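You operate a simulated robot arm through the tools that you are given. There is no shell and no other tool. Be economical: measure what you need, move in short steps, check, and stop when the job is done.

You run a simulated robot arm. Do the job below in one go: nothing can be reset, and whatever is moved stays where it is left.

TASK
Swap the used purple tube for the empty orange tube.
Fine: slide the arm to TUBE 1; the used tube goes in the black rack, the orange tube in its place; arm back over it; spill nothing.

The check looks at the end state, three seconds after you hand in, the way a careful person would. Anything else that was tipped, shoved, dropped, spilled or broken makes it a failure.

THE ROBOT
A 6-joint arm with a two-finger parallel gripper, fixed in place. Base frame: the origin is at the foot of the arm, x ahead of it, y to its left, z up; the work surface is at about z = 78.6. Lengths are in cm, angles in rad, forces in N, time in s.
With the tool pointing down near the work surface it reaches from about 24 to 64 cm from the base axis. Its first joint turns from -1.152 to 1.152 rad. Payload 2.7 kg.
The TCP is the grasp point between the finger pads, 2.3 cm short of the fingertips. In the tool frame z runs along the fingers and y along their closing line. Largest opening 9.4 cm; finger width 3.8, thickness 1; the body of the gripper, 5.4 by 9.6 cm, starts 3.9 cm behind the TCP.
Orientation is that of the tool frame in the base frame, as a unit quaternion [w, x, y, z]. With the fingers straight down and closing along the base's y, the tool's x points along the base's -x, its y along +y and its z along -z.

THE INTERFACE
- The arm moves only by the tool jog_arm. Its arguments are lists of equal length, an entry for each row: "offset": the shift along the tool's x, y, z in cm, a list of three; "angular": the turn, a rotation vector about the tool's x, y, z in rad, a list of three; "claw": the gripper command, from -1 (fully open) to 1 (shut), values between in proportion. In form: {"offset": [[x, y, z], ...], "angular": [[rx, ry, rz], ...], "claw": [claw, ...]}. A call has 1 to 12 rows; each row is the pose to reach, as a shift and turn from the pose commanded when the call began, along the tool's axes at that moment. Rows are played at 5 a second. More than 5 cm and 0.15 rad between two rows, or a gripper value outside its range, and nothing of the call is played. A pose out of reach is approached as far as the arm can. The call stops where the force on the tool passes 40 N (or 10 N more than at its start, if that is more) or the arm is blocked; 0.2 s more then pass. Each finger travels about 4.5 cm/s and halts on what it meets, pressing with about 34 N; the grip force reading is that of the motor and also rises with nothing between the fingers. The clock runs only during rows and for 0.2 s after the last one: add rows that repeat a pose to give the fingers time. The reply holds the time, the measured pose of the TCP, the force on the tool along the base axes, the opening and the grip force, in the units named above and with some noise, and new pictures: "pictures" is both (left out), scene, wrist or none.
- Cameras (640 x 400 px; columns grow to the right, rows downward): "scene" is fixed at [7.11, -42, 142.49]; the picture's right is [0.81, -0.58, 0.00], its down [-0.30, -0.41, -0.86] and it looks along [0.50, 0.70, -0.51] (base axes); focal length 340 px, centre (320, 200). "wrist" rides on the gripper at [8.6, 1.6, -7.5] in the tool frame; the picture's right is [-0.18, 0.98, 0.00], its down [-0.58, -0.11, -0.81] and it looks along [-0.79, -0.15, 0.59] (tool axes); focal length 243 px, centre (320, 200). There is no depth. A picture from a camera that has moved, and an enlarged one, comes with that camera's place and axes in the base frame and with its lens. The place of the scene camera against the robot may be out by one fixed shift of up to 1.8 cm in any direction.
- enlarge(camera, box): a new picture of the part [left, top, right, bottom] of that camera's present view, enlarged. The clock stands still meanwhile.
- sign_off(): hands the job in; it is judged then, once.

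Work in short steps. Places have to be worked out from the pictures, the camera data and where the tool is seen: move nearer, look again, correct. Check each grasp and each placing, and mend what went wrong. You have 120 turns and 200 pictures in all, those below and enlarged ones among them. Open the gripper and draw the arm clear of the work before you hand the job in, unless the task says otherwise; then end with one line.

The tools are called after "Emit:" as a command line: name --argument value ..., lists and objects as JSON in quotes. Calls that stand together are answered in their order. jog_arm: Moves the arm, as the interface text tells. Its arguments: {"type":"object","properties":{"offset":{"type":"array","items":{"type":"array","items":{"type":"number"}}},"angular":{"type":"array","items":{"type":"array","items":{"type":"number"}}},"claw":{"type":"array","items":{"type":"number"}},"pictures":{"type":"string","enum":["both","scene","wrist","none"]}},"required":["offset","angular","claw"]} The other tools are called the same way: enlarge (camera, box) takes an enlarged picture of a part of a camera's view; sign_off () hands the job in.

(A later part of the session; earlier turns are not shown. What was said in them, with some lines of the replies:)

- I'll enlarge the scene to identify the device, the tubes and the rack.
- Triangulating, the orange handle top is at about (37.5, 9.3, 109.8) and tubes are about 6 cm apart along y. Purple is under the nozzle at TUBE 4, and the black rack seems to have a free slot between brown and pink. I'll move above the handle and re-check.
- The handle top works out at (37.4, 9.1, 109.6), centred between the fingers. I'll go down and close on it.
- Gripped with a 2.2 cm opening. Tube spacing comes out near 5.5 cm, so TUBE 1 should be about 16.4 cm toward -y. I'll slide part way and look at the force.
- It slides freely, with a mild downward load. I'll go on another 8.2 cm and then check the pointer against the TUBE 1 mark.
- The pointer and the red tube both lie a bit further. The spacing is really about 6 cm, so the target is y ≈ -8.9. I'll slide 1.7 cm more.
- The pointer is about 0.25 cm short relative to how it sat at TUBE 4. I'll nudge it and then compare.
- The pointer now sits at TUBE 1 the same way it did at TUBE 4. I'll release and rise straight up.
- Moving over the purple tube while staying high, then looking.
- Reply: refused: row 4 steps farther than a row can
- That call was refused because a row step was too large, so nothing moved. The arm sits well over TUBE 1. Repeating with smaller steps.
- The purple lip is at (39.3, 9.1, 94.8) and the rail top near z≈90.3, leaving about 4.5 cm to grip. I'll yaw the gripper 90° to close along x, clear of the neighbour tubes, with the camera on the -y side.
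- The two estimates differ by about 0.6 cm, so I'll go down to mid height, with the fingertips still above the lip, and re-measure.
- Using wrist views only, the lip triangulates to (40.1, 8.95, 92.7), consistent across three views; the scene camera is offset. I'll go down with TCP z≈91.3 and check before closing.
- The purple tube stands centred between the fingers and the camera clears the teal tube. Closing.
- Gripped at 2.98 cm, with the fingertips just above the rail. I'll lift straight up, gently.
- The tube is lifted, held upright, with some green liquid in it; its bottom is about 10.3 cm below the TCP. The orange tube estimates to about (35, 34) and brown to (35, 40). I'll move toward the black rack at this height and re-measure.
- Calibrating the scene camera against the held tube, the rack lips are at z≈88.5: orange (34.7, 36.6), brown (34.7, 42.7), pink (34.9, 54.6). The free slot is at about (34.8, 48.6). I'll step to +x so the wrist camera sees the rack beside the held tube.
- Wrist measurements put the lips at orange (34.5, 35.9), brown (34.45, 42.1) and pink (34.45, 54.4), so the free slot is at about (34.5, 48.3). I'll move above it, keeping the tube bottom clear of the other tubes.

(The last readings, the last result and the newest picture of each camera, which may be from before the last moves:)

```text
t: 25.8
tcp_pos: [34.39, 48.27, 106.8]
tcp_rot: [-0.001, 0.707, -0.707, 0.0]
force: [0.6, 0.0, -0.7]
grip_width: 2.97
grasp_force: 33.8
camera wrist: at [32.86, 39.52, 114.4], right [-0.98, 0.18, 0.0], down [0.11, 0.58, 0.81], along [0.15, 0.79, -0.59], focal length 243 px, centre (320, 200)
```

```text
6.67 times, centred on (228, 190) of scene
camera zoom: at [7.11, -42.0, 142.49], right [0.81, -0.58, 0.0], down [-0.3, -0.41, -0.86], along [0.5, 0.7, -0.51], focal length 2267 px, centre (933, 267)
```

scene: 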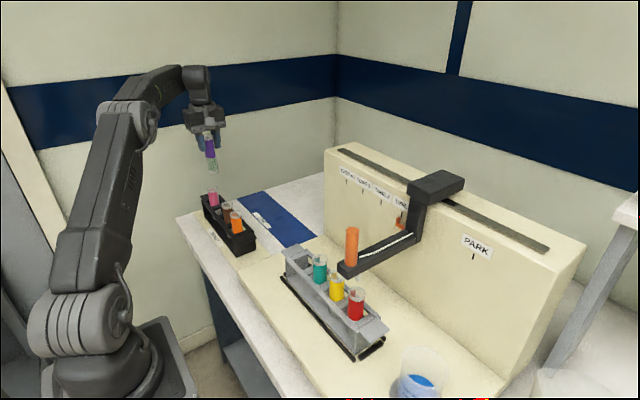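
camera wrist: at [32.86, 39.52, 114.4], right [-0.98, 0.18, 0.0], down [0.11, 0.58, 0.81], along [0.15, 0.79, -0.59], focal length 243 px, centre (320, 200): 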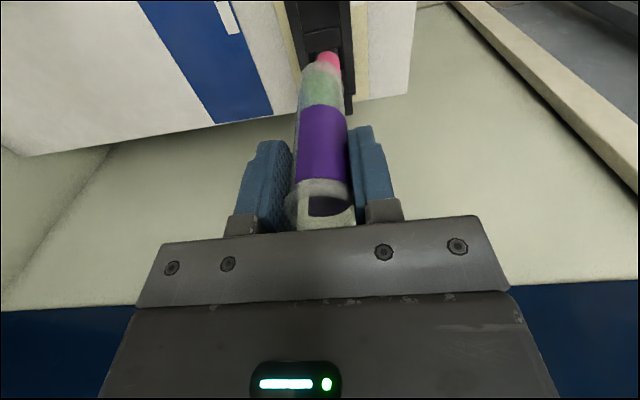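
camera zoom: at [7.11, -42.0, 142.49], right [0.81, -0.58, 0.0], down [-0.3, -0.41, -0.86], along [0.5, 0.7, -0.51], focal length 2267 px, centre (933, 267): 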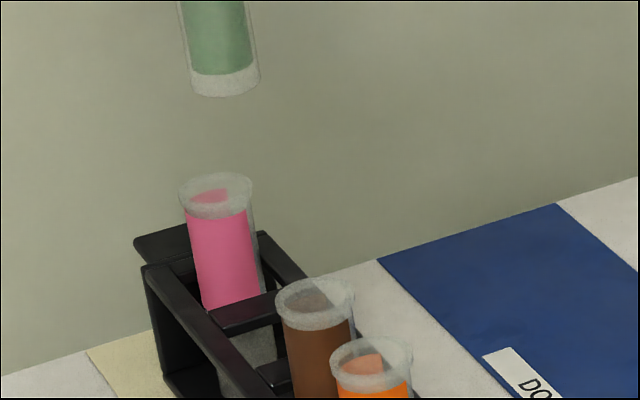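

The y estimate of the slot depends on the lip height (88.5 vs 89.5), so I'll step back beside the rack and lower, to triangulate the lips with the wrist camera alone.

Emit:
jog_arm --offset '[[2, -2, 0], [5, -4.5, 0], [8, -7, 0], [11, -9, 0], [13.5, -10, 0], [14.3, -10, 0], [14.3, -10, 3], [14.3, -10, 6], [14.3, -10, 9], [14.3, -10, 9]]' --angular '[[0, 0, 0], [0, 0, 0], [0, 0, 0], [0, 0, 0], [0, 0, 0], [0, 0, 0], [0, 0, 0], [0, 0, 0], [0, 0, 0], [0, 0, 0]]' --claw '[0.6, 0.6, 0.6, 0.6, 0.6, 0.6, 0.6, 0.6, 0.6, 0.6]'

Emit:
enlarge --camera "wrist" --box '[360, 50, 600, 200]'

```text
t: 28.0
tcp_pos: [44.6, 33.84, 97.81]
tcp_rot: [0.0, 0.707, -0.707, 0.0]
force: [-0.2, -0.6, -0.9]
grip_width: 2.96
grasp_force: 33.9
camera wrist: at [43.15, 25.17, 105.43], right [-0.98, 0.18, 0.0], down [0.11, 0.58, 0.81], along [0.15, 0.79, -0.59], focal length 243 px, centre (320, 200)
```

scene: 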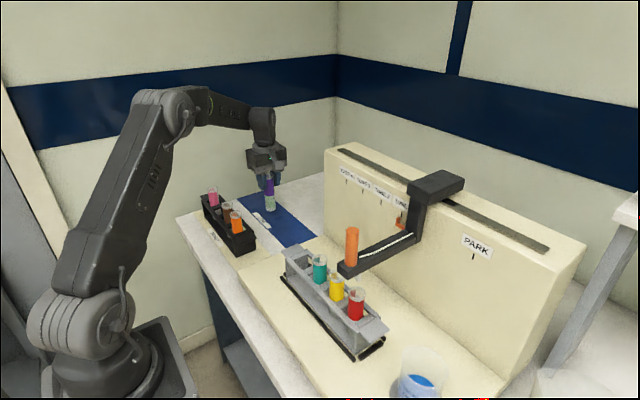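
wrist: 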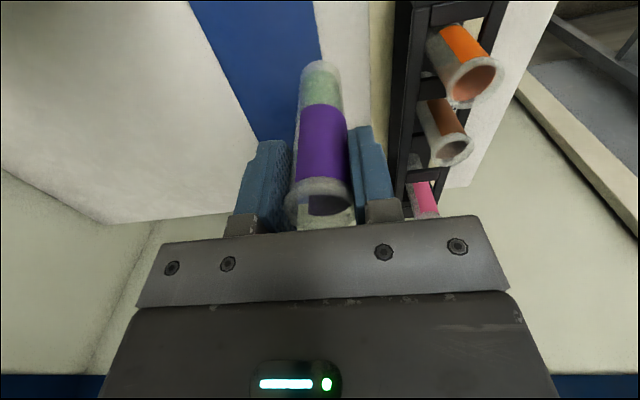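

```text
2.67 times, centred on (480, 125) of wrist
camera zoom: at [43.15, 25.17, 105.43], right [-0.98, 0.18, 0.0], down [0.11, 0.58, 0.81], along [0.15, 0.79, -0.59], focal length 647 px, centre (-107, 400)
```

zoom: 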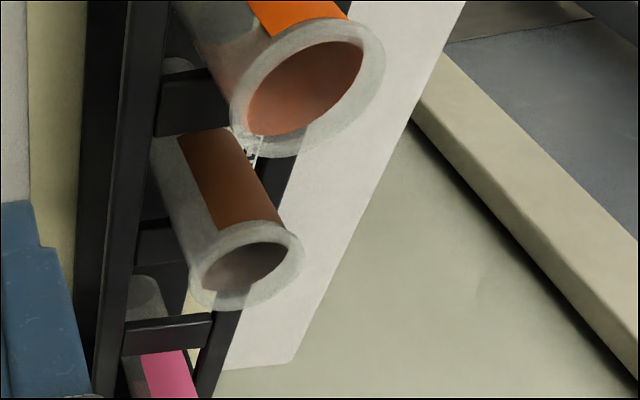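

Wrist-only triangulation gives lips at z≈89.7: orange (34.7, 35.2), brown (34.8, 41.0), pink (34.85, 52.9). That puts the slot at about (34.75, 47.1). I'll move above it and hover just above lip height.

Emit:
jog_arm --offset '[[0, 0, -4], [-1, 1, -7], [-4, 3.5, -7], [-7, 6, -7], [-10, 8, -7], [-12.5, 9.4, -7], [-13.15, 9.75, -7], [-13.15, 9.75, -7], [-13.15, 9.75, -5], [-13.15, 9.75, -3.7], [-13.15, 9.75, -3.7]]' --angular '[[0, 0, 0], [0, 0, 0], [0, 0, 0], [0, 0, 0], [0, 0, 0], [0, 0, 0], [0, 0, 0], [0, 0, 0], [0, 0, 0], [0, 0, 0], [0, 0, 0]]' --claw '[0.6, 0.6, 0.6, 0.6, 0.6, 0.6, 0.6, 0.6, 0.6, 0.6, 0.6]' --pictures "none"

Emit:
enlarge --camera "wrist" --box '[200, 0, 440, 150]'

Emit:
enlarge --camera "scene" --box '[180, 170, 276, 230]'

```text
t: 30.4
tcp_pos: [34.79, 47.17, 101.74]
tcp_rot: [0.001, -0.707, 0.708, -0.001]
force: [-0.1, 0.1, -1.1]
grip_width: 2.98
grasp_force: 33.5
```

```text
2.67 times, centred on (320, 75) of wrist
camera zoom: at [33.23, 38.42, 109.14], right [-0.98, 0.18, 0.0], down [0.11, 0.58, 0.81], along [0.15, 0.79, -0.59], focal length 647 px, centre (320, 533)
```

zoom: 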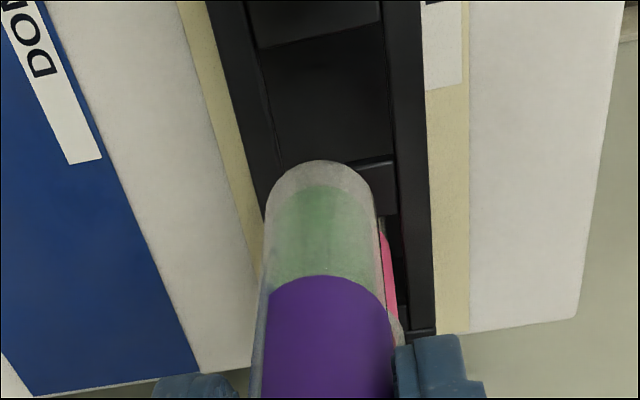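

```text
6.67 times, centred on (228, 200) of scene
camera zoom: at [7.11, -42.0, 142.49], right [0.81, -0.58, 0.0], down [-0.3, -0.41, -0.86], along [0.5, 0.7, -0.51], focal length 2267 px, centre (933, 200)
```

zoom: 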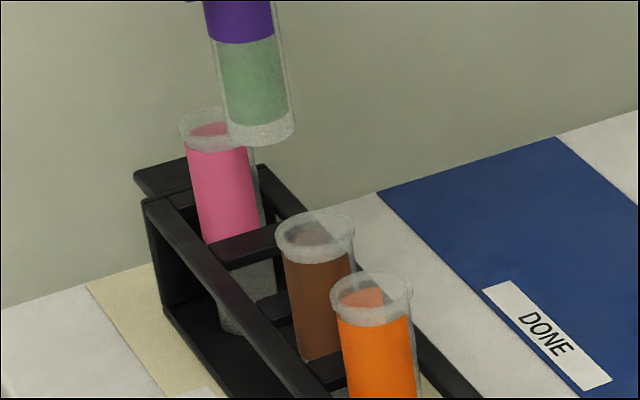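

The slot opening is visible: about 4 cm square, centred at (34.6, 47.3). I'll correct by (-0.2, +0.1) and lower to about 1.5 cm above seating.

Emit:
jog_arm --offset '[[-0.1, 0.2, 0], [-0.1, 0.2, 2], [-0.1, 0.2, 4], [-0.1, 0.2, 6], [-0.1, 0.2, 7.5], [-0.1, 0.2, 9], [-0.1, 0.2, 10.5], [-0.1, 0.2, 11.5], [-0.1, 0.2, 11.5]]' --angular '[[0, 0, 0], [0, 0, 0], [0, 0, 0], [0, 0, 0], [0, 0, 0], [0, 0, 0], [0, 0, 0], [0, 0, 0], [0, 0, 0]]' --claw '[0.6, 0.6, 0.6, 0.6, 0.6, 0.6, 0.6, 0.6, 0.6]' --pictures "wrist"

Emit:
enlarge --camera "scene" --box '[180, 170, 276, 230]'

```text
t: 32.4
tcp_pos: [34.57, 47.23, 90.08]
tcp_rot: [-0.001, 0.707, -0.707, 0.001]
force: [-0.6, -0.3, -1.1]
grip_width: 3.01
grasp_force: 33.8
camera wrist: at [33.03, 38.46, 97.51], right [-0.98, 0.18, 0.0], down [0.11, 0.58, 0.81], along [0.15, 0.79, -0.59], focal length 243 px, centre (320, 200)
```

wrist: 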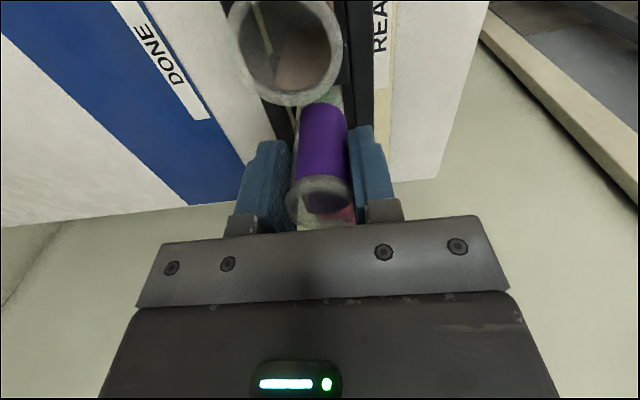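

```text
6.67 times, centred on (228, 200) of scene
camera zoom: at [7.11, -42.0, 142.49], right [0.81, -0.58, 0.0], down [-0.3, -0.41, -0.86], along [0.5, 0.7, -0.51], focal length 2267 px, centre (933, 200)
```

zoom: 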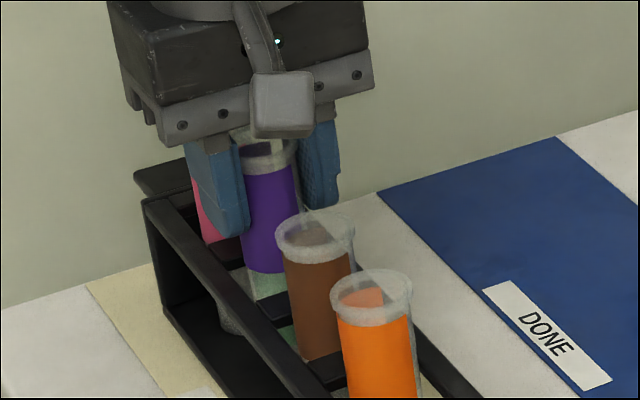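

The tube is inside the slot with no contact. I'll lower the last bit slowly.

Emit:
jog_arm --offset '[[0, 0, 0.4], [0, 0, 0.8], [0, 0, 1.1], [0, 0, 1.3], [0, 0, 1.3]]' --angular '[[0, 0, 0], [0, 0, 0], [0, 0, 0], [0, 0, 0], [0, 0, 0]]' --claw '[0.6, 0.6, 0.6, 0.6, 0.6]' --pictures "none"

Emit:
enlarge --camera "scene" --box '[180, 170, 276, 230]'

```text
t: 33.6
tcp_pos: [34.4, 47.18, 88.83]
tcp_rot: [0.001, -0.707, 0.707, 0.0]
force: [0.5, 0.7, 0.0]
grip_width: 3.0
grasp_force: 33.9
```

```text
6.67 times, centred on (228, 200) of scene
camera zoom: at [7.11, -42.0, 142.49], right [0.81, -0.58, 0.0], down [-0.3, -0.41, -0.86], along [0.5, 0.7, -0.51], focal length 2267 px, centre (933, 200)
```

zoom: 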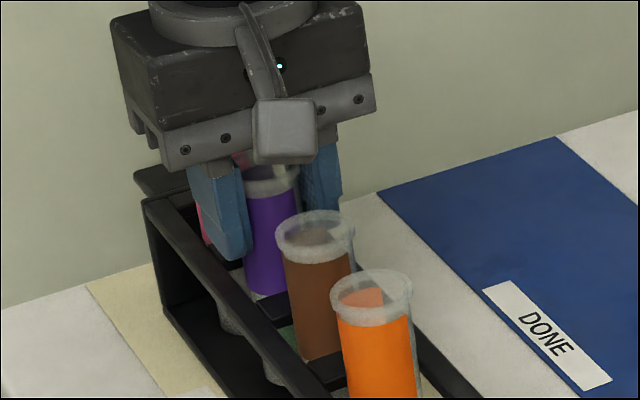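

No contact yet. The lip looks almost level with its neighbours, so I'll lower in small steps and watch the force.

Emit:
jog_arm --offset '[[0, 0, 0.15], [0, 0, 0.3], [0, 0, 0.4], [0, 0, 0.4]]' --angular '[[0, 0, 0], [0, 0, 0], [0, 0, 0], [0, 0, 0]]' --claw '[0.6, 0.6, 0.6, 0.6]' --pictures "none"

```text
t: 34.6
tcp_pos: [34.62, 47.01, 88.38]
tcp_rot: [0.0, 0.707, -0.707, 0.0]
force: [-0.4, -0.2, -0.7]
grip_width: 3.0
grasp_force: 34.0
```

Emit:
jog_arm --offset '[[0, 0, 0.15], [0, 0, 0.3], [0, 0, 0.4], [0, 0, 0.4]]' --angular '[[0, 0, 0], [0, 0, 0], [0, 0, 0], [0, 0, 0]]' --claw '[0.6, 0.6, 0.6, 0.6]' --pictures "none"

Emit:
enlarge --camera "scene" --box '[180, 170, 276, 230]'

```text
t: 35.6
tcp_pos: [34.61, 47.21, 88.28]
tcp_rot: [0.004, -0.707, 0.707, 0.001]
force: [-5.4, -1.0, 27.4]
grip_width: 2.98
grasp_force: 34.0
```

```text
6.67 times, centred on (228, 200) of scene
camera zoom: at [7.07, -42.04, 142.47], right [0.81, -0.58, 0.0], down [-0.3, -0.41, -0.86], along [0.5, 0.7, -0.51], focal length 2267 px, centre (933, 200)
```

zoom: 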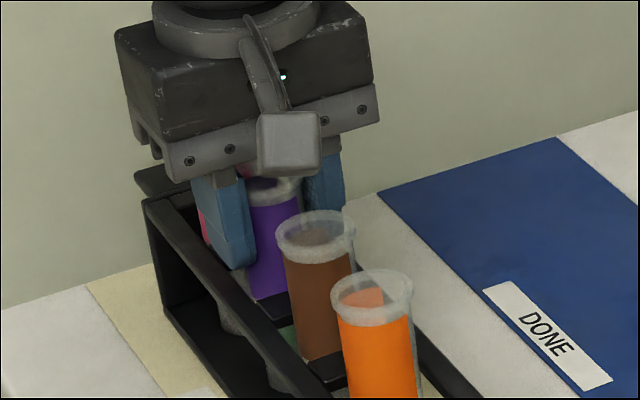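

Contact at z≈88.3, as predicted for seating. I'll relax the downward push, open, and rise straight up.

Emit:
jog_arm --offset '[[0, 0, -0.3], [0, 0, -0.3], [0, 0, -0.3], [0, 0, -0.3], [0, 0, -0.3], [0, 0, -3], [0, 0, -6], [0, 0, -9], [0, 0, -11], [0, 0, -11]]' --angular '[[0, 0, 0], [0, 0, 0], [0, 0, 0], [0, 0, 0], [0, 0, 0], [0, 0, 0], [0, 0, 0], [0, 0, 0], [0, 0, 0], [0, 0, 0]]' --claw '[0.6, 0.2, -0.1, -0.4, -0.5, -0.5, -0.5, -0.5, -0.5, -0.5]'

Emit:
enlarge --camera "scene" --box '[180, 170, 276, 230]'

```text
t: 37.8
tcp_pos: [34.43, 47.13, 98.92]
tcp_rot: [-0.001, 0.708, -0.707, 0.0]
force: [0.3, -0.7, -0.3]
grip_width: 7.07
grasp_force: 0.0
camera wrist: at [32.95, 38.47, 106.43], right [-0.98, 0.18, 0.0], down [0.11, 0.58, 0.81], along [0.15, 0.79, -0.59], focal length 243 px, centre (320, 200)
```

scene: 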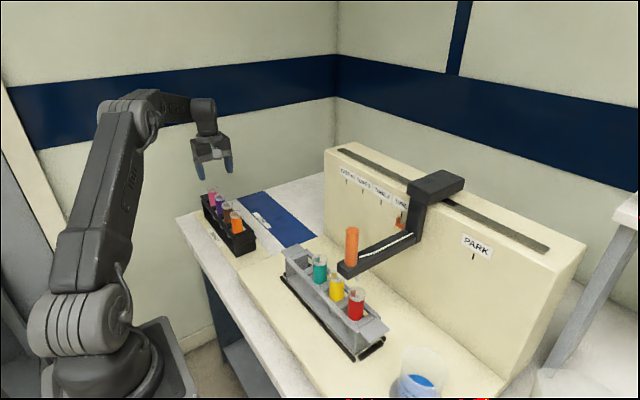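
wrist: 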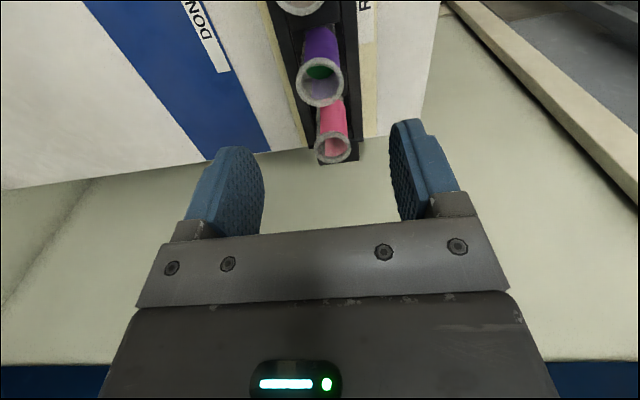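

```text
6.67 times, centred on (228, 200) of scene
camera zoom: at [7.11, -42.0, 142.49], right [0.81, -0.58, 0.0], down [-0.3, -0.41, -0.86], along [0.5, 0.7, -0.51], focal length 2267 px, centre (933, 200)
```

zoom: 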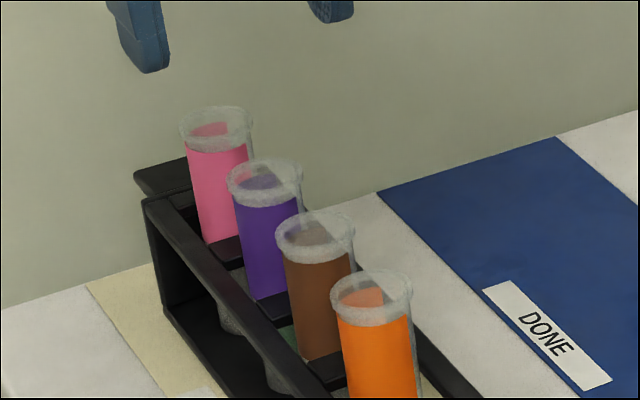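

Purple is seated level with its neighbours. Now I'll move above the orange tube at about (34.6, 35.3) at this height and re-measure.

Emit:
jog_arm --offset '[[2, 0, 0], [5, 0, 0], [8, 0, 0], [11, 0, 0], [11.9, 0, 0], [11.9, 0, 0]]' --angular '[[0, 0, 0], [0, 0, 0], [0, 0, 0], [0, 0, 0], [0, 0, 0], [0, 0, 0]]' --claw '[-0.5, -0.5, -0.5, -0.5, -0.5, -0.5]' --pictures "wrist"

```text
t: 39.2
tcp_pos: [34.47, 35.3, 99.06]
tcp_rot: [-0.001, 0.707, -0.707, -0.001]
force: [-0.1, 0.1, 0.3]
grip_width: 7.05
grasp_force: 0.1
camera wrist: at [32.99, 26.55, 106.51], right [-0.98, 0.18, 0.0], down [0.11, 0.58, 0.81], along [0.15, 0.79, -0.59], focal length 243 px, centre (320, 200)
```

wrist: 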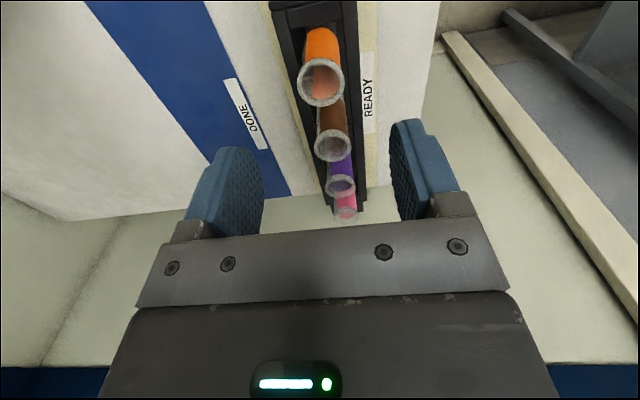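

Orange appears exactly where purple did in the equivalent view, so I'm centred. I'll go down to the same grasp height of about 88.3 and check.

Emit:
jog_arm --offset '[[0, 0, 3], [0, 0, 6], [0, 0, 8.5], [0, 0, 10], [0, 0, 10.7], [0, 0, 10.7]]' --angular '[[0, 0, 0], [0, 0, 0], [0, 0, 0], [0, 0, 0], [0, 0, 0], [0, 0, 0]]' --claw '[-0.5, -0.5, -0.5, -0.5, -0.5, -0.5]' --pictures "wrist"

Emit:
enlarge --camera "scene" --box '[190, 180, 286, 240]'

```text
t: 40.6
tcp_pos: [34.57, 35.14, 88.31]
tcp_rot: [-0.002, 0.707, -0.707, 0.0]
force: [0.2, 0.1, -0.1]
grip_width: 7.04
grasp_force: 0.2
camera wrist: at [33.05, 26.49, 95.8], right [-0.98, 0.18, 0.0], down [0.11, 0.58, 0.81], along [0.15, 0.79, -0.59], focal length 243 px, centre (320, 200)
```

wrist: 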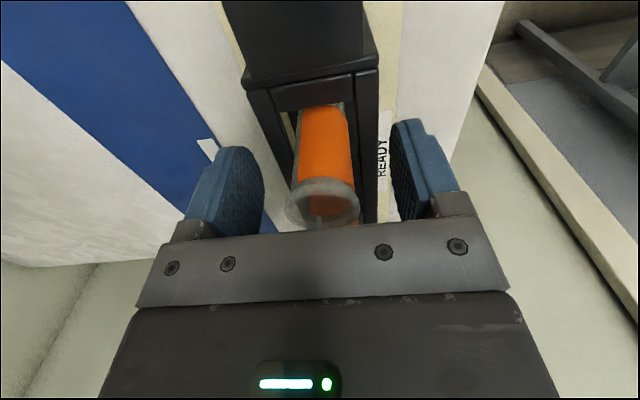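

```text
6.67 times, centred on (238, 210) of scene
camera zoom: at [7.11, -42.0, 142.49], right [0.81, -0.58, 0.0], down [-0.3, -0.41, -0.86], along [0.5, 0.7, -0.51], focal length 2267 px, centre (867, 133)
```

zoom: 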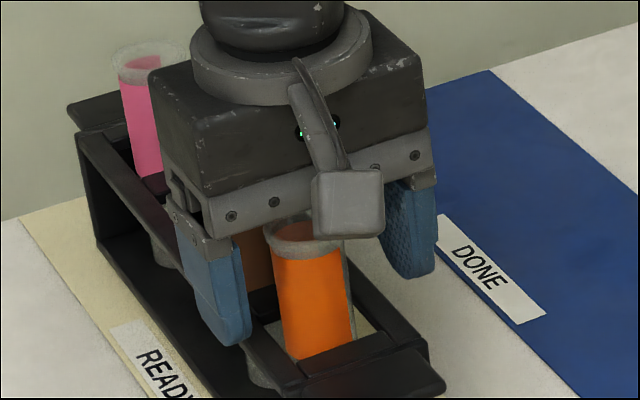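

Orange is centred between the fingers. I'll close and check.

Emit:
jog_arm --offset '[[0, 0, 0], [0, 0, 0], [0, 0, 0], [0, 0, 0], [0, 0, 0], [0, 0, 0]]' --angular '[[0, 0, 0], [0, 0, 0], [0, 0, 0], [0, 0, 0], [0, 0, 0], [0, 0, 0]]' --claw '[-0.2, 0.1, 0.3, 0.5, 0.6, 0.6]' --pictures "none"

Emit:
enlarge --camera "scene" --box '[190, 180, 286, 240]'

```text
t: 42.0
tcp_pos: [34.56, 35.17, 88.33]
tcp_rot: [-0.001, 0.707, -0.707, 0.0]
force: [1.1, -0.1, -0.3]
grip_width: 2.93
grasp_force: 33.8
```

```text
6.67 times, centred on (238, 210) of scene
camera zoom: at [7.11, -42.0, 142.49], right [0.81, -0.58, 0.0], down [-0.3, -0.41, -0.86], along [0.5, 0.7, -0.51], focal length 2267 px, centre (867, 133)
```

zoom: 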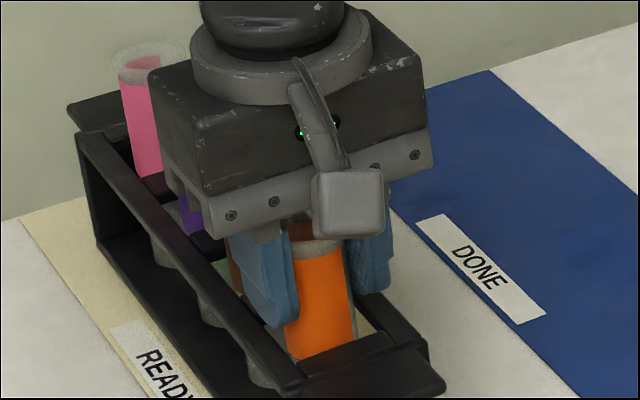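

Gripped at 2.93 cm. Lifting straight up.

Emit:
jog_arm --offset '[[0, 0, -0.5], [0, 0, -1.5], [0, 0, -3], [0, 0, -5], [0, 0, -7], [0, 0, -9], [0, 0, -11], [0, 0, -13], [0, 0, -15], [0, 0, -17], [0, 0, -17.6], [0, 0, -17.6]]' --angular '[[0, 0, 0], [0, 0, 0], [0, 0, 0], [0, 0, 0], [0, 0, 0], [0, 0, 0], [0, 0, 0], [0, 0, 0], [0, 0, 0], [0, 0, 0], [0, 0, 0], [0, 0, 0]]' --claw '[0.6, 0.6, 0.6, 0.6, 0.6, 0.6, 0.6, 0.6, 0.6, 0.6, 0.6, 0.6]'

```text
t: 44.6
tcp_pos: [34.47, 35.43, 106.05]
tcp_rot: [0.002, -0.707, 0.707, 0.0]
force: [0.5, -0.7, 0.0]
grip_width: 2.94
grasp_force: 34.2
camera wrist: at [32.91, 26.68, 113.46], right [-0.98, 0.18, 0.0], down [0.11, 0.58, 0.81], along [0.15, 0.79, -0.59], focal length 243 px, centre (320, 200)
```

scene: 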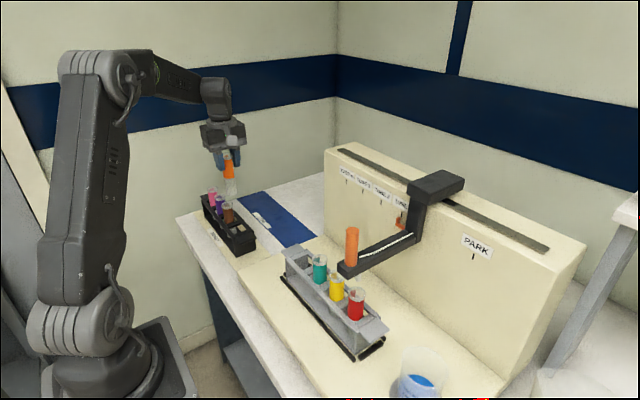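
wrist: 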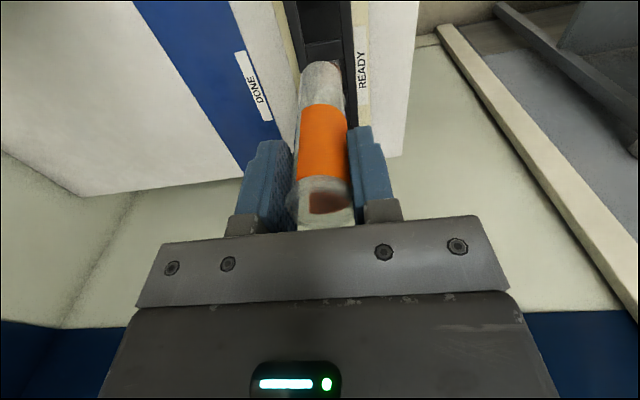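

Empty orange tube lifted. I'll carry it over to the vacated slot at about (40.1, 8.9).

Emit:
jog_arm --offset '[[1, -0.3, 0], [4, -1, 0], [7, -2, 0], [10, -3, 0], [13, -4, 0], [16, -5, 0], [19, -5.6, 0], [22, -5.6, 0], [24.5, -5.6, 0], [26, -5.6, 0], [26.4, -5.6, 0], [26.4, -5.6, 0]]' --angular '[[0, 0, 0], [0, 0, 0], [0, 0, 0], [0, 0, 0], [0, 0, 0], [0, 0, 0], [0, 0, 0], [0, 0, 0], [0, 0, 0], [0, 0, 0], [0, 0, 0], [0, 0, 0]]' --claw '[0.6, 0.6, 0.6, 0.6, 0.6, 0.6, 0.6, 0.6, 0.6, 0.6, 0.6, 0.6]' --pictures "none"

Emit:
enlarge --camera "wrist" --box '[200, 0, 440, 150]'

Emit:
enlarge --camera "scene" --box '[260, 200, 356, 260]'

```text
t: 47.2
tcp_pos: [40.07, 8.72, 105.82]
tcp_rot: [0.002, -0.707, 0.707, -0.001]
force: [-0.6, -0.3, -0.3]
grip_width: 2.93
grasp_force: 34.3
```

```text
2.67 times, centred on (320, 75) of wrist
camera zoom: at [38.48, 0.08, 113.28], right [-0.98, 0.18, 0.0], down [0.11, 0.58, 0.81], along [0.15, 0.79, -0.59], focal length 647 px, centre (320, 533)
```

zoom: 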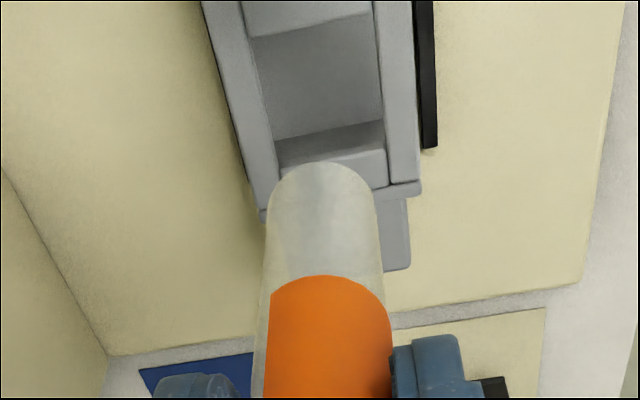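

```text
6.67 times, centred on (308, 230) of scene
camera zoom: at [7.11, -42.0, 142.49], right [0.81, -0.58, 0.0], down [-0.3, -0.41, -0.86], along [0.5, 0.7, -0.51], focal length 2267 px, centre (400, 0)
```

zoom: 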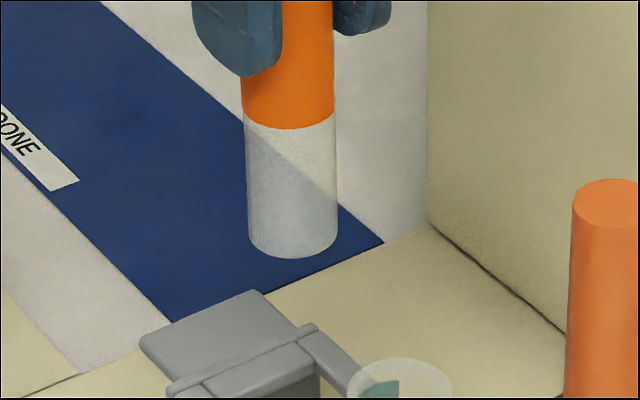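

The slot opening centres at (40.15, 8.85), so I'm within 0.1 cm. I'll correct slightly and lower to about 1.3 cm above seating.

Emit:
jog_arm --offset '[[-0.1, -0.07, 0], [-0.1, -0.07, 2], [-0.1, -0.07, 4], [-0.1, -0.07, 6], [-0.1, -0.07, 8], [-0.1, -0.07, 10], [-0.1, -0.07, 11.5], [-0.1, -0.07, 12.8], [-0.1, -0.07, 13.2], [-0.1, -0.07, 13.2]]' --angular '[[0, 0, 0], [0, 0, 0], [0, 0, 0], [0, 0, 0], [0, 0, 0], [0, 0, 0], [0, 0, 0], [0, 0, 0], [0, 0, 0], [0, 0, 0]]' --claw '[0.6, 0.6, 0.6, 0.6, 0.6, 0.6, 0.6, 0.6, 0.6, 0.6]' --pictures "none"

Emit:
enlarge --camera "scene" --box '[250, 210, 378, 290]'

```text
t: 49.4
tcp_pos: [40.11, 9.07, 92.68]
tcp_rot: [0.002, -0.707, 0.707, 0.0]
force: [0.0, -0.2, -0.5]
grip_width: 2.91
grasp_force: 33.9
```

```text
5.00 times, centred on (314, 250) of scene
camera zoom: at [7.11, -42.0, 142.49], right [0.81, -0.58, 0.0], down [-0.3, -0.41, -0.86], along [0.5, 0.7, -0.51], focal length 1700 px, centre (350, -50)
```

zoom: 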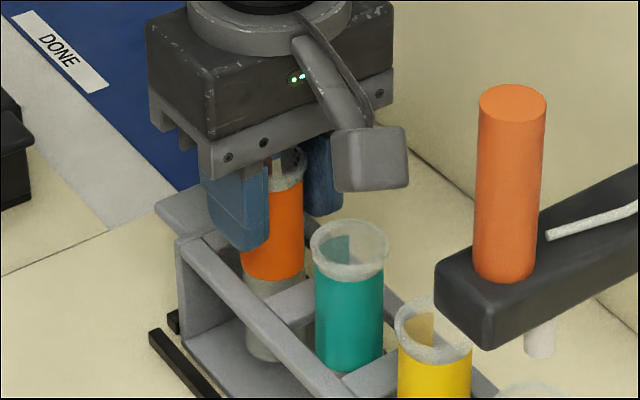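

It's in the slot without contact. I'll lower the rest slowly until it touches.

Emit:
jog_arm --offset '[[0, 0, 0.4], [0, 0, 0.8], [0, 0, 1.1], [0, 0, 1.3], [0, 0, 1.45], [0, 0, 1.55], [0, 0, 1.55]]' --angular '[[0, 0, 0], [0, 0, 0], [0, 0, 0], [0, 0, 0], [0, 0, 0], [0, 0, 0], [0, 0, 0]]' --claw '[0.6, 0.6, 0.6, 0.6, 0.6, 0.6, 0.6]' --pictures "none"

Emit:
enlarge --camera "scene" --box '[250, 210, 378, 290]'

```text
t: 51.0
tcp_pos: [40.19, 9.04, 91.04]
tcp_rot: [0.002, -0.707, 0.707, 0.0]
force: [-0.3, -0.8, 21.3]
grip_width: 2.92
grasp_force: 34.3
```

```text
5.00 times, centred on (314, 250) of scene
camera zoom: at [7.08, -42.01, 142.49], right [0.81, -0.58, 0.0], down [-0.3, -0.41, -0.86], along [0.5, 0.7, -0.51], focal length 1700 px, centre (350, -50)
```

zoom: 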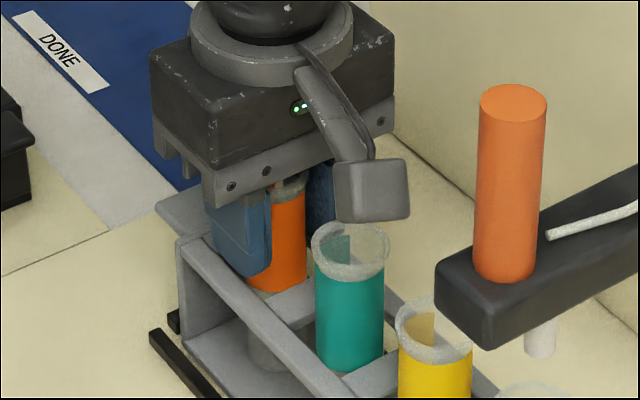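

Seated, with contact at z≈91. I'll ease off, open, and rise well up.

Emit:
jog_arm --offset '[[0, 0, -0.2], [0, 0, -0.2], [0, 0, -0.2], [0, 0, -0.2], [0, 0, -0.2], [0, 0, -3], [0, 0, -7], [0, 0, -11], [0, 0, -15], [0, 0, -19], [0, 0, -23], [0, 0, -25]]' --angular '[[0, 0, 0], [0, 0, 0], [0, 0, 0], [0, 0, 0], [0, 0, 0], [0, 0, 0], [0, 0, 0], [0, 0, 0], [0, 0, 0], [0, 0, 0], [0, 0, 0], [0, 0, 0]]' --claw '[0.6, 0.2, -0.1, -0.4, -0.5, -0.5, -0.5, -0.5, -0.5, -0.5, -0.5, -0.5]'

Emit:
enlarge --camera "scene" --box '[250, 210, 410, 310]'

```text
t: 53.6
tcp_pos: [40.01, 8.87, 115.95]
tcp_rot: [0.0, -0.707, 0.707, 0.0]
force: [-0.1, -0.3, -0.3]
grip_width: 7.04
grasp_force: 0.0
camera wrist: at [38.53, 0.28, 123.49], right [-0.98, 0.18, 0.0], down [0.11, 0.58, 0.81], along [0.15, 0.79, -0.59], focal length 243 px, centre (320, 200)
```

scene: 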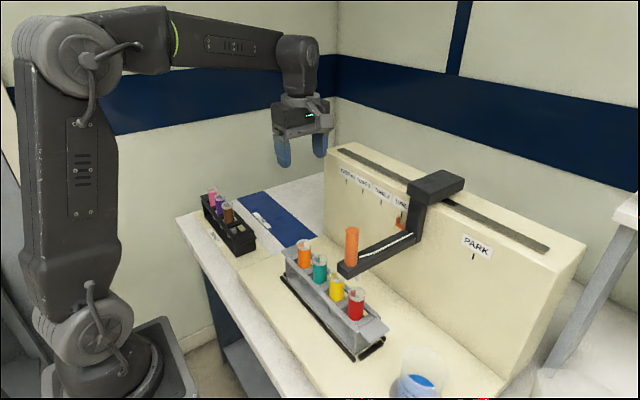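
wrist: 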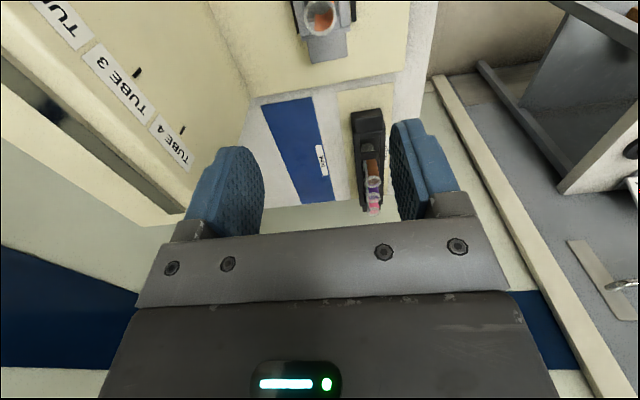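

```text
4.00 times, centred on (330, 260) of scene
camera zoom: at [7.11, -42.0, 142.49], right [0.81, -0.58, 0.0], down [-0.3, -0.41, -0.86], along [0.5, 0.7, -0.51], focal length 1360 px, centre (280, -40)
```

zoom: 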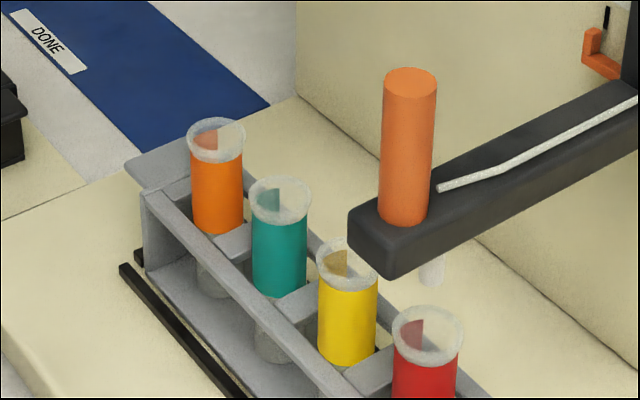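

Orange is seated in line. I'll rotate the gripper back so it closes along y.

Emit:
jog_arm --offset '[[0, 0, 0], [0, 0, 0], [0, 0, 0], [0, 0, 0], [0, 0, 0], [0, 0, 0], [0, 0, 0], [0, 0, 0], [0, 0, 0], [0, 0, 0], [0, 0, 0], [0, 0, 0]]' --angular '[[0, 0, 0.143], [0, 0, 0.286], [0, 0, 0.429], [0, 0, 0.572], [0, 0, 0.715], [0, 0, 0.858], [0, 0, 1.0], [0, 0, 1.143], [0, 0, 1.286], [0, 0, 1.429], [0, 0, 1.571], [0, 0, 1.571]]' --claw '[-0.5, -0.5, -0.5, -0.5, -0.5, -0.5, -0.5, -0.5, -0.5, -0.5, -0.5, -0.5]' --pictures "none"

```text
t: 56.2
tcp_pos: [40.19, 9.02, 116.15]
tcp_rot: [0.0, 0.0, 1.0, 0.001]
force: [-0.6, 0.3, -0.1]
grip_width: 7.03
grasp_force: 0.1
```

Now I'll move above the handle at (37.45, -8.9), with the fingertips kept above its top.

Emit:
jog_arm --offset '[[0.5, -3, 0], [1.5, -7, 0], [2.6, -11, 0], [2.6, -15, 0], [2.6, -17.8, 0], [2.6, -17.8, 2], [2.6, -17.8, 2]]' --angular '[[0, 0, 0], [0, 0, 0], [0, 0, 0], [0, 0, 0], [0, 0, 0], [0, 0, 0], [0, 0, 0]]' --claw '[-0.5, -0.5, -0.5, -0.5, -0.5, -0.5, -0.5]'

```text
t: 57.8
tcp_pos: [37.49, -8.8, 114.11]
tcp_rot: [0.002, -0.001, 1.0, 0.001]
force: [-0.4, -0.3, -0.1]
grip_width: 7.04
grasp_force: 0.1
camera wrist: at [29.02, -7.26, 121.62], right [0.18, 0.98, 0.0], down [0.58, -0.11, 0.81], along [0.79, -0.15, -0.59], focal length 243 px, centre (320, 200)
```

scene: 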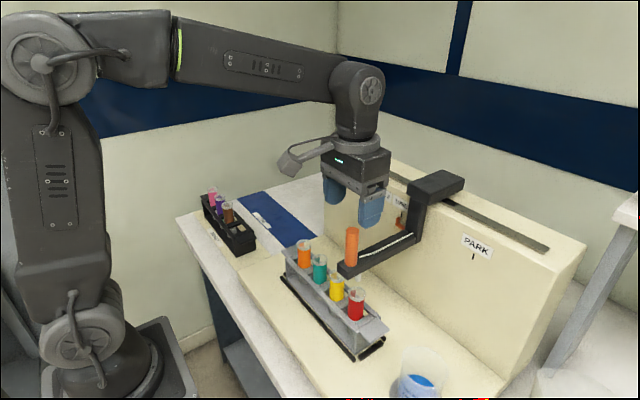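
wrist: 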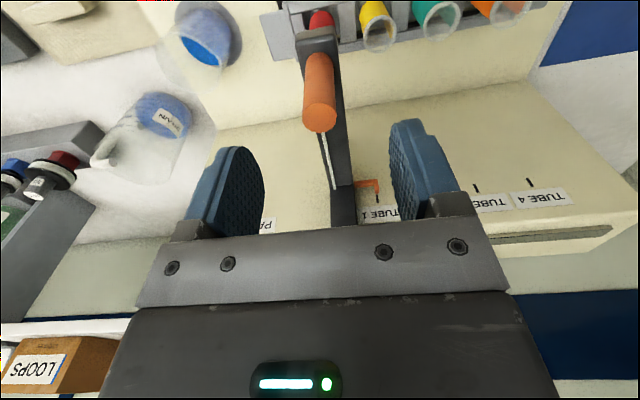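

The handle is centred between the fingers, as it was the first time. I'll go down to z≈107 and close.

Emit:
jog_arm --offset '[[0, -0.1, 2.5], [0, -0.1, 5], [0, -0.1, 7], [0, -0.1, 7], [0, -0.1, 7], [0, -0.1, 7], [0, -0.1, 7], [0, -0.1, 7], [0, -0.1, 7]]' --angular '[[0, 0, 0], [0, 0, 0], [0, 0, 0], [0, 0, 0], [0, 0, 0], [0, 0, 0], [0, 0, 0], [0, 0, 0], [0, 0, 0]]' --claw '[-0.5, -0.5, -0.5, -0.2, 0.2, 0.4, 0.6, 0.7, 0.7]' --pictures "none"

```text
t: 59.8
tcp_pos: [37.38, -9.01, 107.02]
tcp_rot: [0.0, 0.0, 1.0, 0.001]
force: [-0.2, 1.9, -2.9]
grip_width: 2.16
grasp_force: 45.1
```

Gripped. I'll slide back toward TUBE 4, to y≈9.1.

Emit:
jog_arm --offset '[[0, 0.5, 0], [0, 1.5, 0], [0, 3, 0.05], [0, 4.5, 0.05], [0, 6, 0.05], [0, 7.5, 0.05], [0, 9, 0.05], [0, 10, 0.05]]' --angular '[[0, 0, 0], [0, 0, 0], [0, 0, 0], [0, 0, 0], [0, 0, 0], [0, 0, 0], [0, 0, 0], [0, 0, 0]]' --claw '[0.7, 0.7, 0.7, 0.7, 0.7, 0.7, 0.7, 0.7]' --pictures "none"

```text
t: 61.6
tcp_pos: [37.54, 1.09, 107.09]
tcp_rot: [0.001, 0.0, 1.0, 0.0]
force: [-20.1, -2.6, 13.2]
grip_width: 2.2
grasp_force: 45.1
```

Some sideways load has built up, so I'll relax x and z slightly and continue to y≈9.0.

Emit:
jog_arm --offset '[[0.08, 0.5, -0.05], [0.08, 2, -0.05], [0.08, 3.5, -0.05], [0.08, 5, -0.05], [0.08, 6.5, -0.05], [0.08, 7.5, -0.05], [0.08, 8, -0.05], [0.08, 8, -0.05]]' --angular '[[0, 0, 0], [0, 0, 0], [0, 0, 0], [0, 0, 0], [0, 0, 0], [0, 0, 0], [0, 0, 0], [0, 0, 0]]' --claw '[0.7, 0.7, 0.7, 0.7, 0.7, 0.7, 0.7, 0.7]'

Emit:
enlarge --camera "scene" --box '[260, 130, 420, 230]'

```text
t: 63.4
tcp_pos: [37.43, 9.08, 107.09]
tcp_rot: [-0.001, 0.0, 1.0, 0.0]
force: [12.0, -2.6, -29.8]
grip_width: 2.2
grasp_force: 44.8
camera wrist: at [28.95, 10.68, 114.56], right [0.18, 0.98, 0.0], down [0.58, -0.11, 0.81], along [0.79, -0.15, -0.59], focal length 243 px, centre (320, 200)
```

scene: 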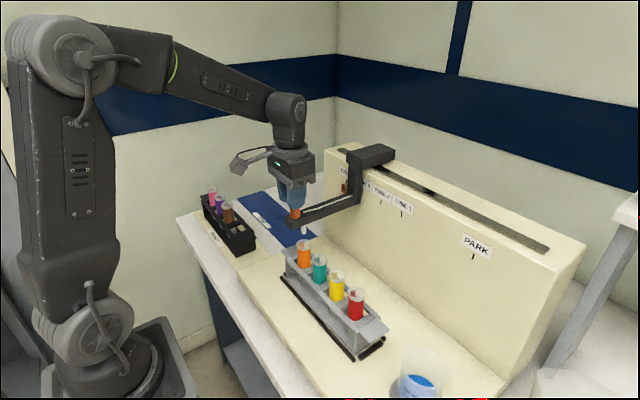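
wrist: 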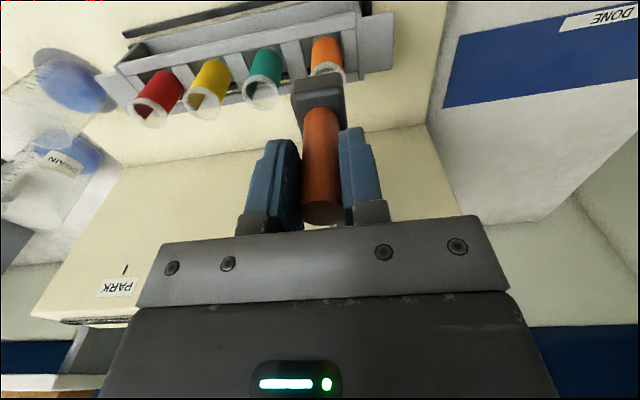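

```text
4.00 times, centred on (340, 180) of scene
camera zoom: at [7.18, -42.0, 142.48], right [0.81, -0.58, 0.0], down [-0.3, -0.41, -0.86], along [0.5, 0.7, -0.51], focal length 1360 px, centre (240, 280)
```

zoom: 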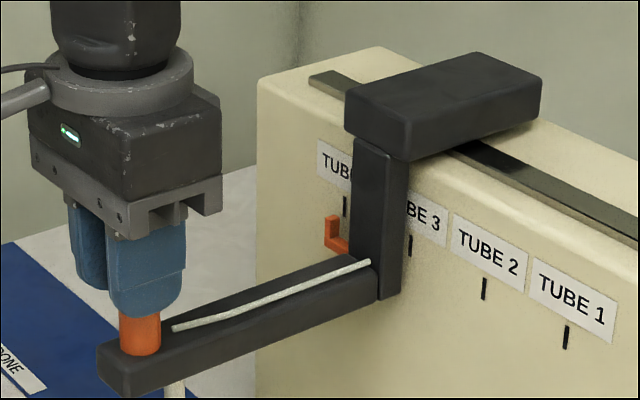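

The pointer is at the TUBE 4 mark just as at the start. I'll relieve the load, release, and rise clear.

Emit:
jog_arm --offset '[[0, 0, 0.08], [0, 0, 0.08], [0, 0, 0.08], [0, 0, 0.08], [0, 0, -1], [0, 0, -4], [0, 0, -8], [0, 0, -12], [2, 0, -12], [5, 0, -12]]' --angular '[[0, 0, 0], [0, 0, 0], [0, 0, 0], [0, 0, 0], [0, 0, 0], [0, 0, 0], [0, 0, 0], [0, 0, 0], [0, 0, 0], [0, 0, 0]]' --claw '[0.5, 0.1, -0.3, -0.5, -0.5, -0.5, -0.5, -0.5, -0.5, -0.5]'

Emit:
enlarge --camera "scene" --box '[260, 130, 420, 230]'

Emit:
enlarge --camera "scene" --box '[180, 170, 420, 320]'

```text
t: 65.6
tcp_pos: [32.52, 9.09, 118.98]
tcp_rot: [0.001, 0.0, 1.0, 0.001]
force: [0.9, -0.6, 0.6]
grip_width: 7.04
grasp_force: 0.1
camera wrist: at [23.95, 10.65, 126.55], right [0.18, 0.98, 0.0], down [0.58, -0.11, 0.81], along [0.79, -0.15, -0.59], focal length 243 px, centre (320, 200)
```

scene: 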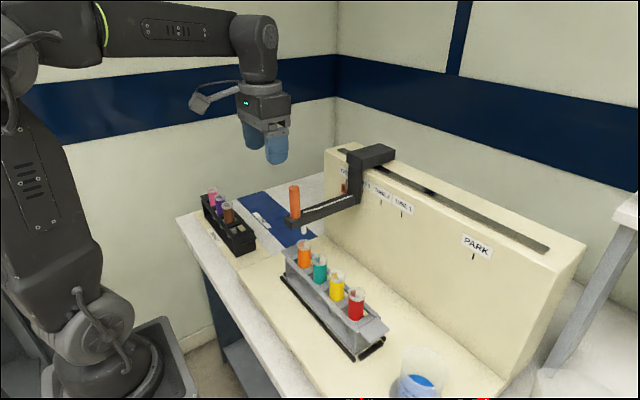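
wrist: 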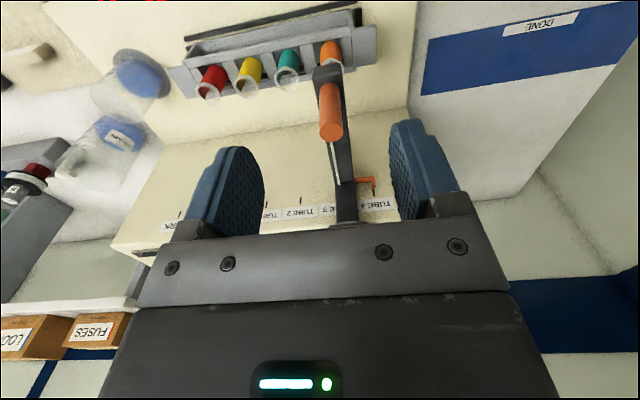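

```text
4.00 times, centred on (340, 180) of scene
camera zoom: at [7.11, -42.0, 142.49], right [0.81, -0.58, 0.0], down [-0.3, -0.41, -0.86], along [0.5, 0.7, -0.51], focal length 1360 px, centre (240, 280)
```

zoom: 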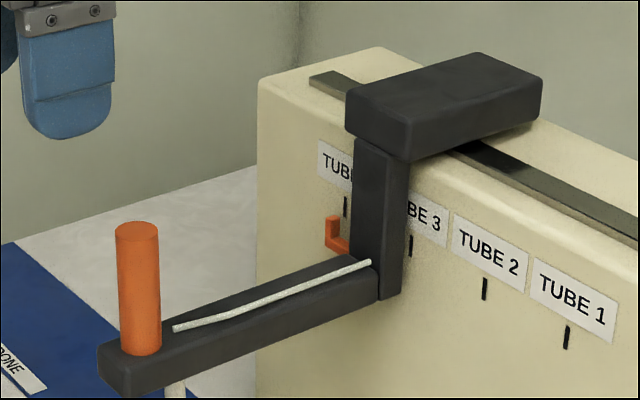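

```text
2.67 times, centred on (300, 245) of scene
camera zoom: at [7.11, -42.0, 142.49], right [0.81, -0.58, 0.0], down [-0.3, -0.41, -0.86], along [0.5, 0.7, -0.51], focal length 907 px, centre (373, 80)
```

zoom: 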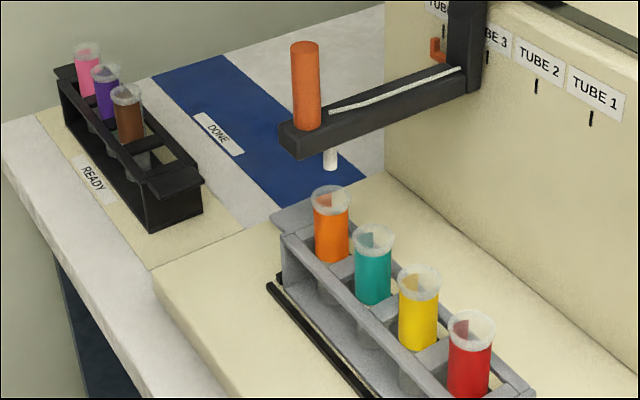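

Everything is in place: orange stands at TUBE 4 under the nozzle, purple is in the black rack, the arm is back at its starting mark, and the gripper is open and clear. Handing in.

Emit:
sign_off

```text
The job is handed in.
```

The used purple tube is in the black rack, the empty orange tube stands in its place at TUBE 4 with the arm back over it, and I saw no spills and nothing else moved.
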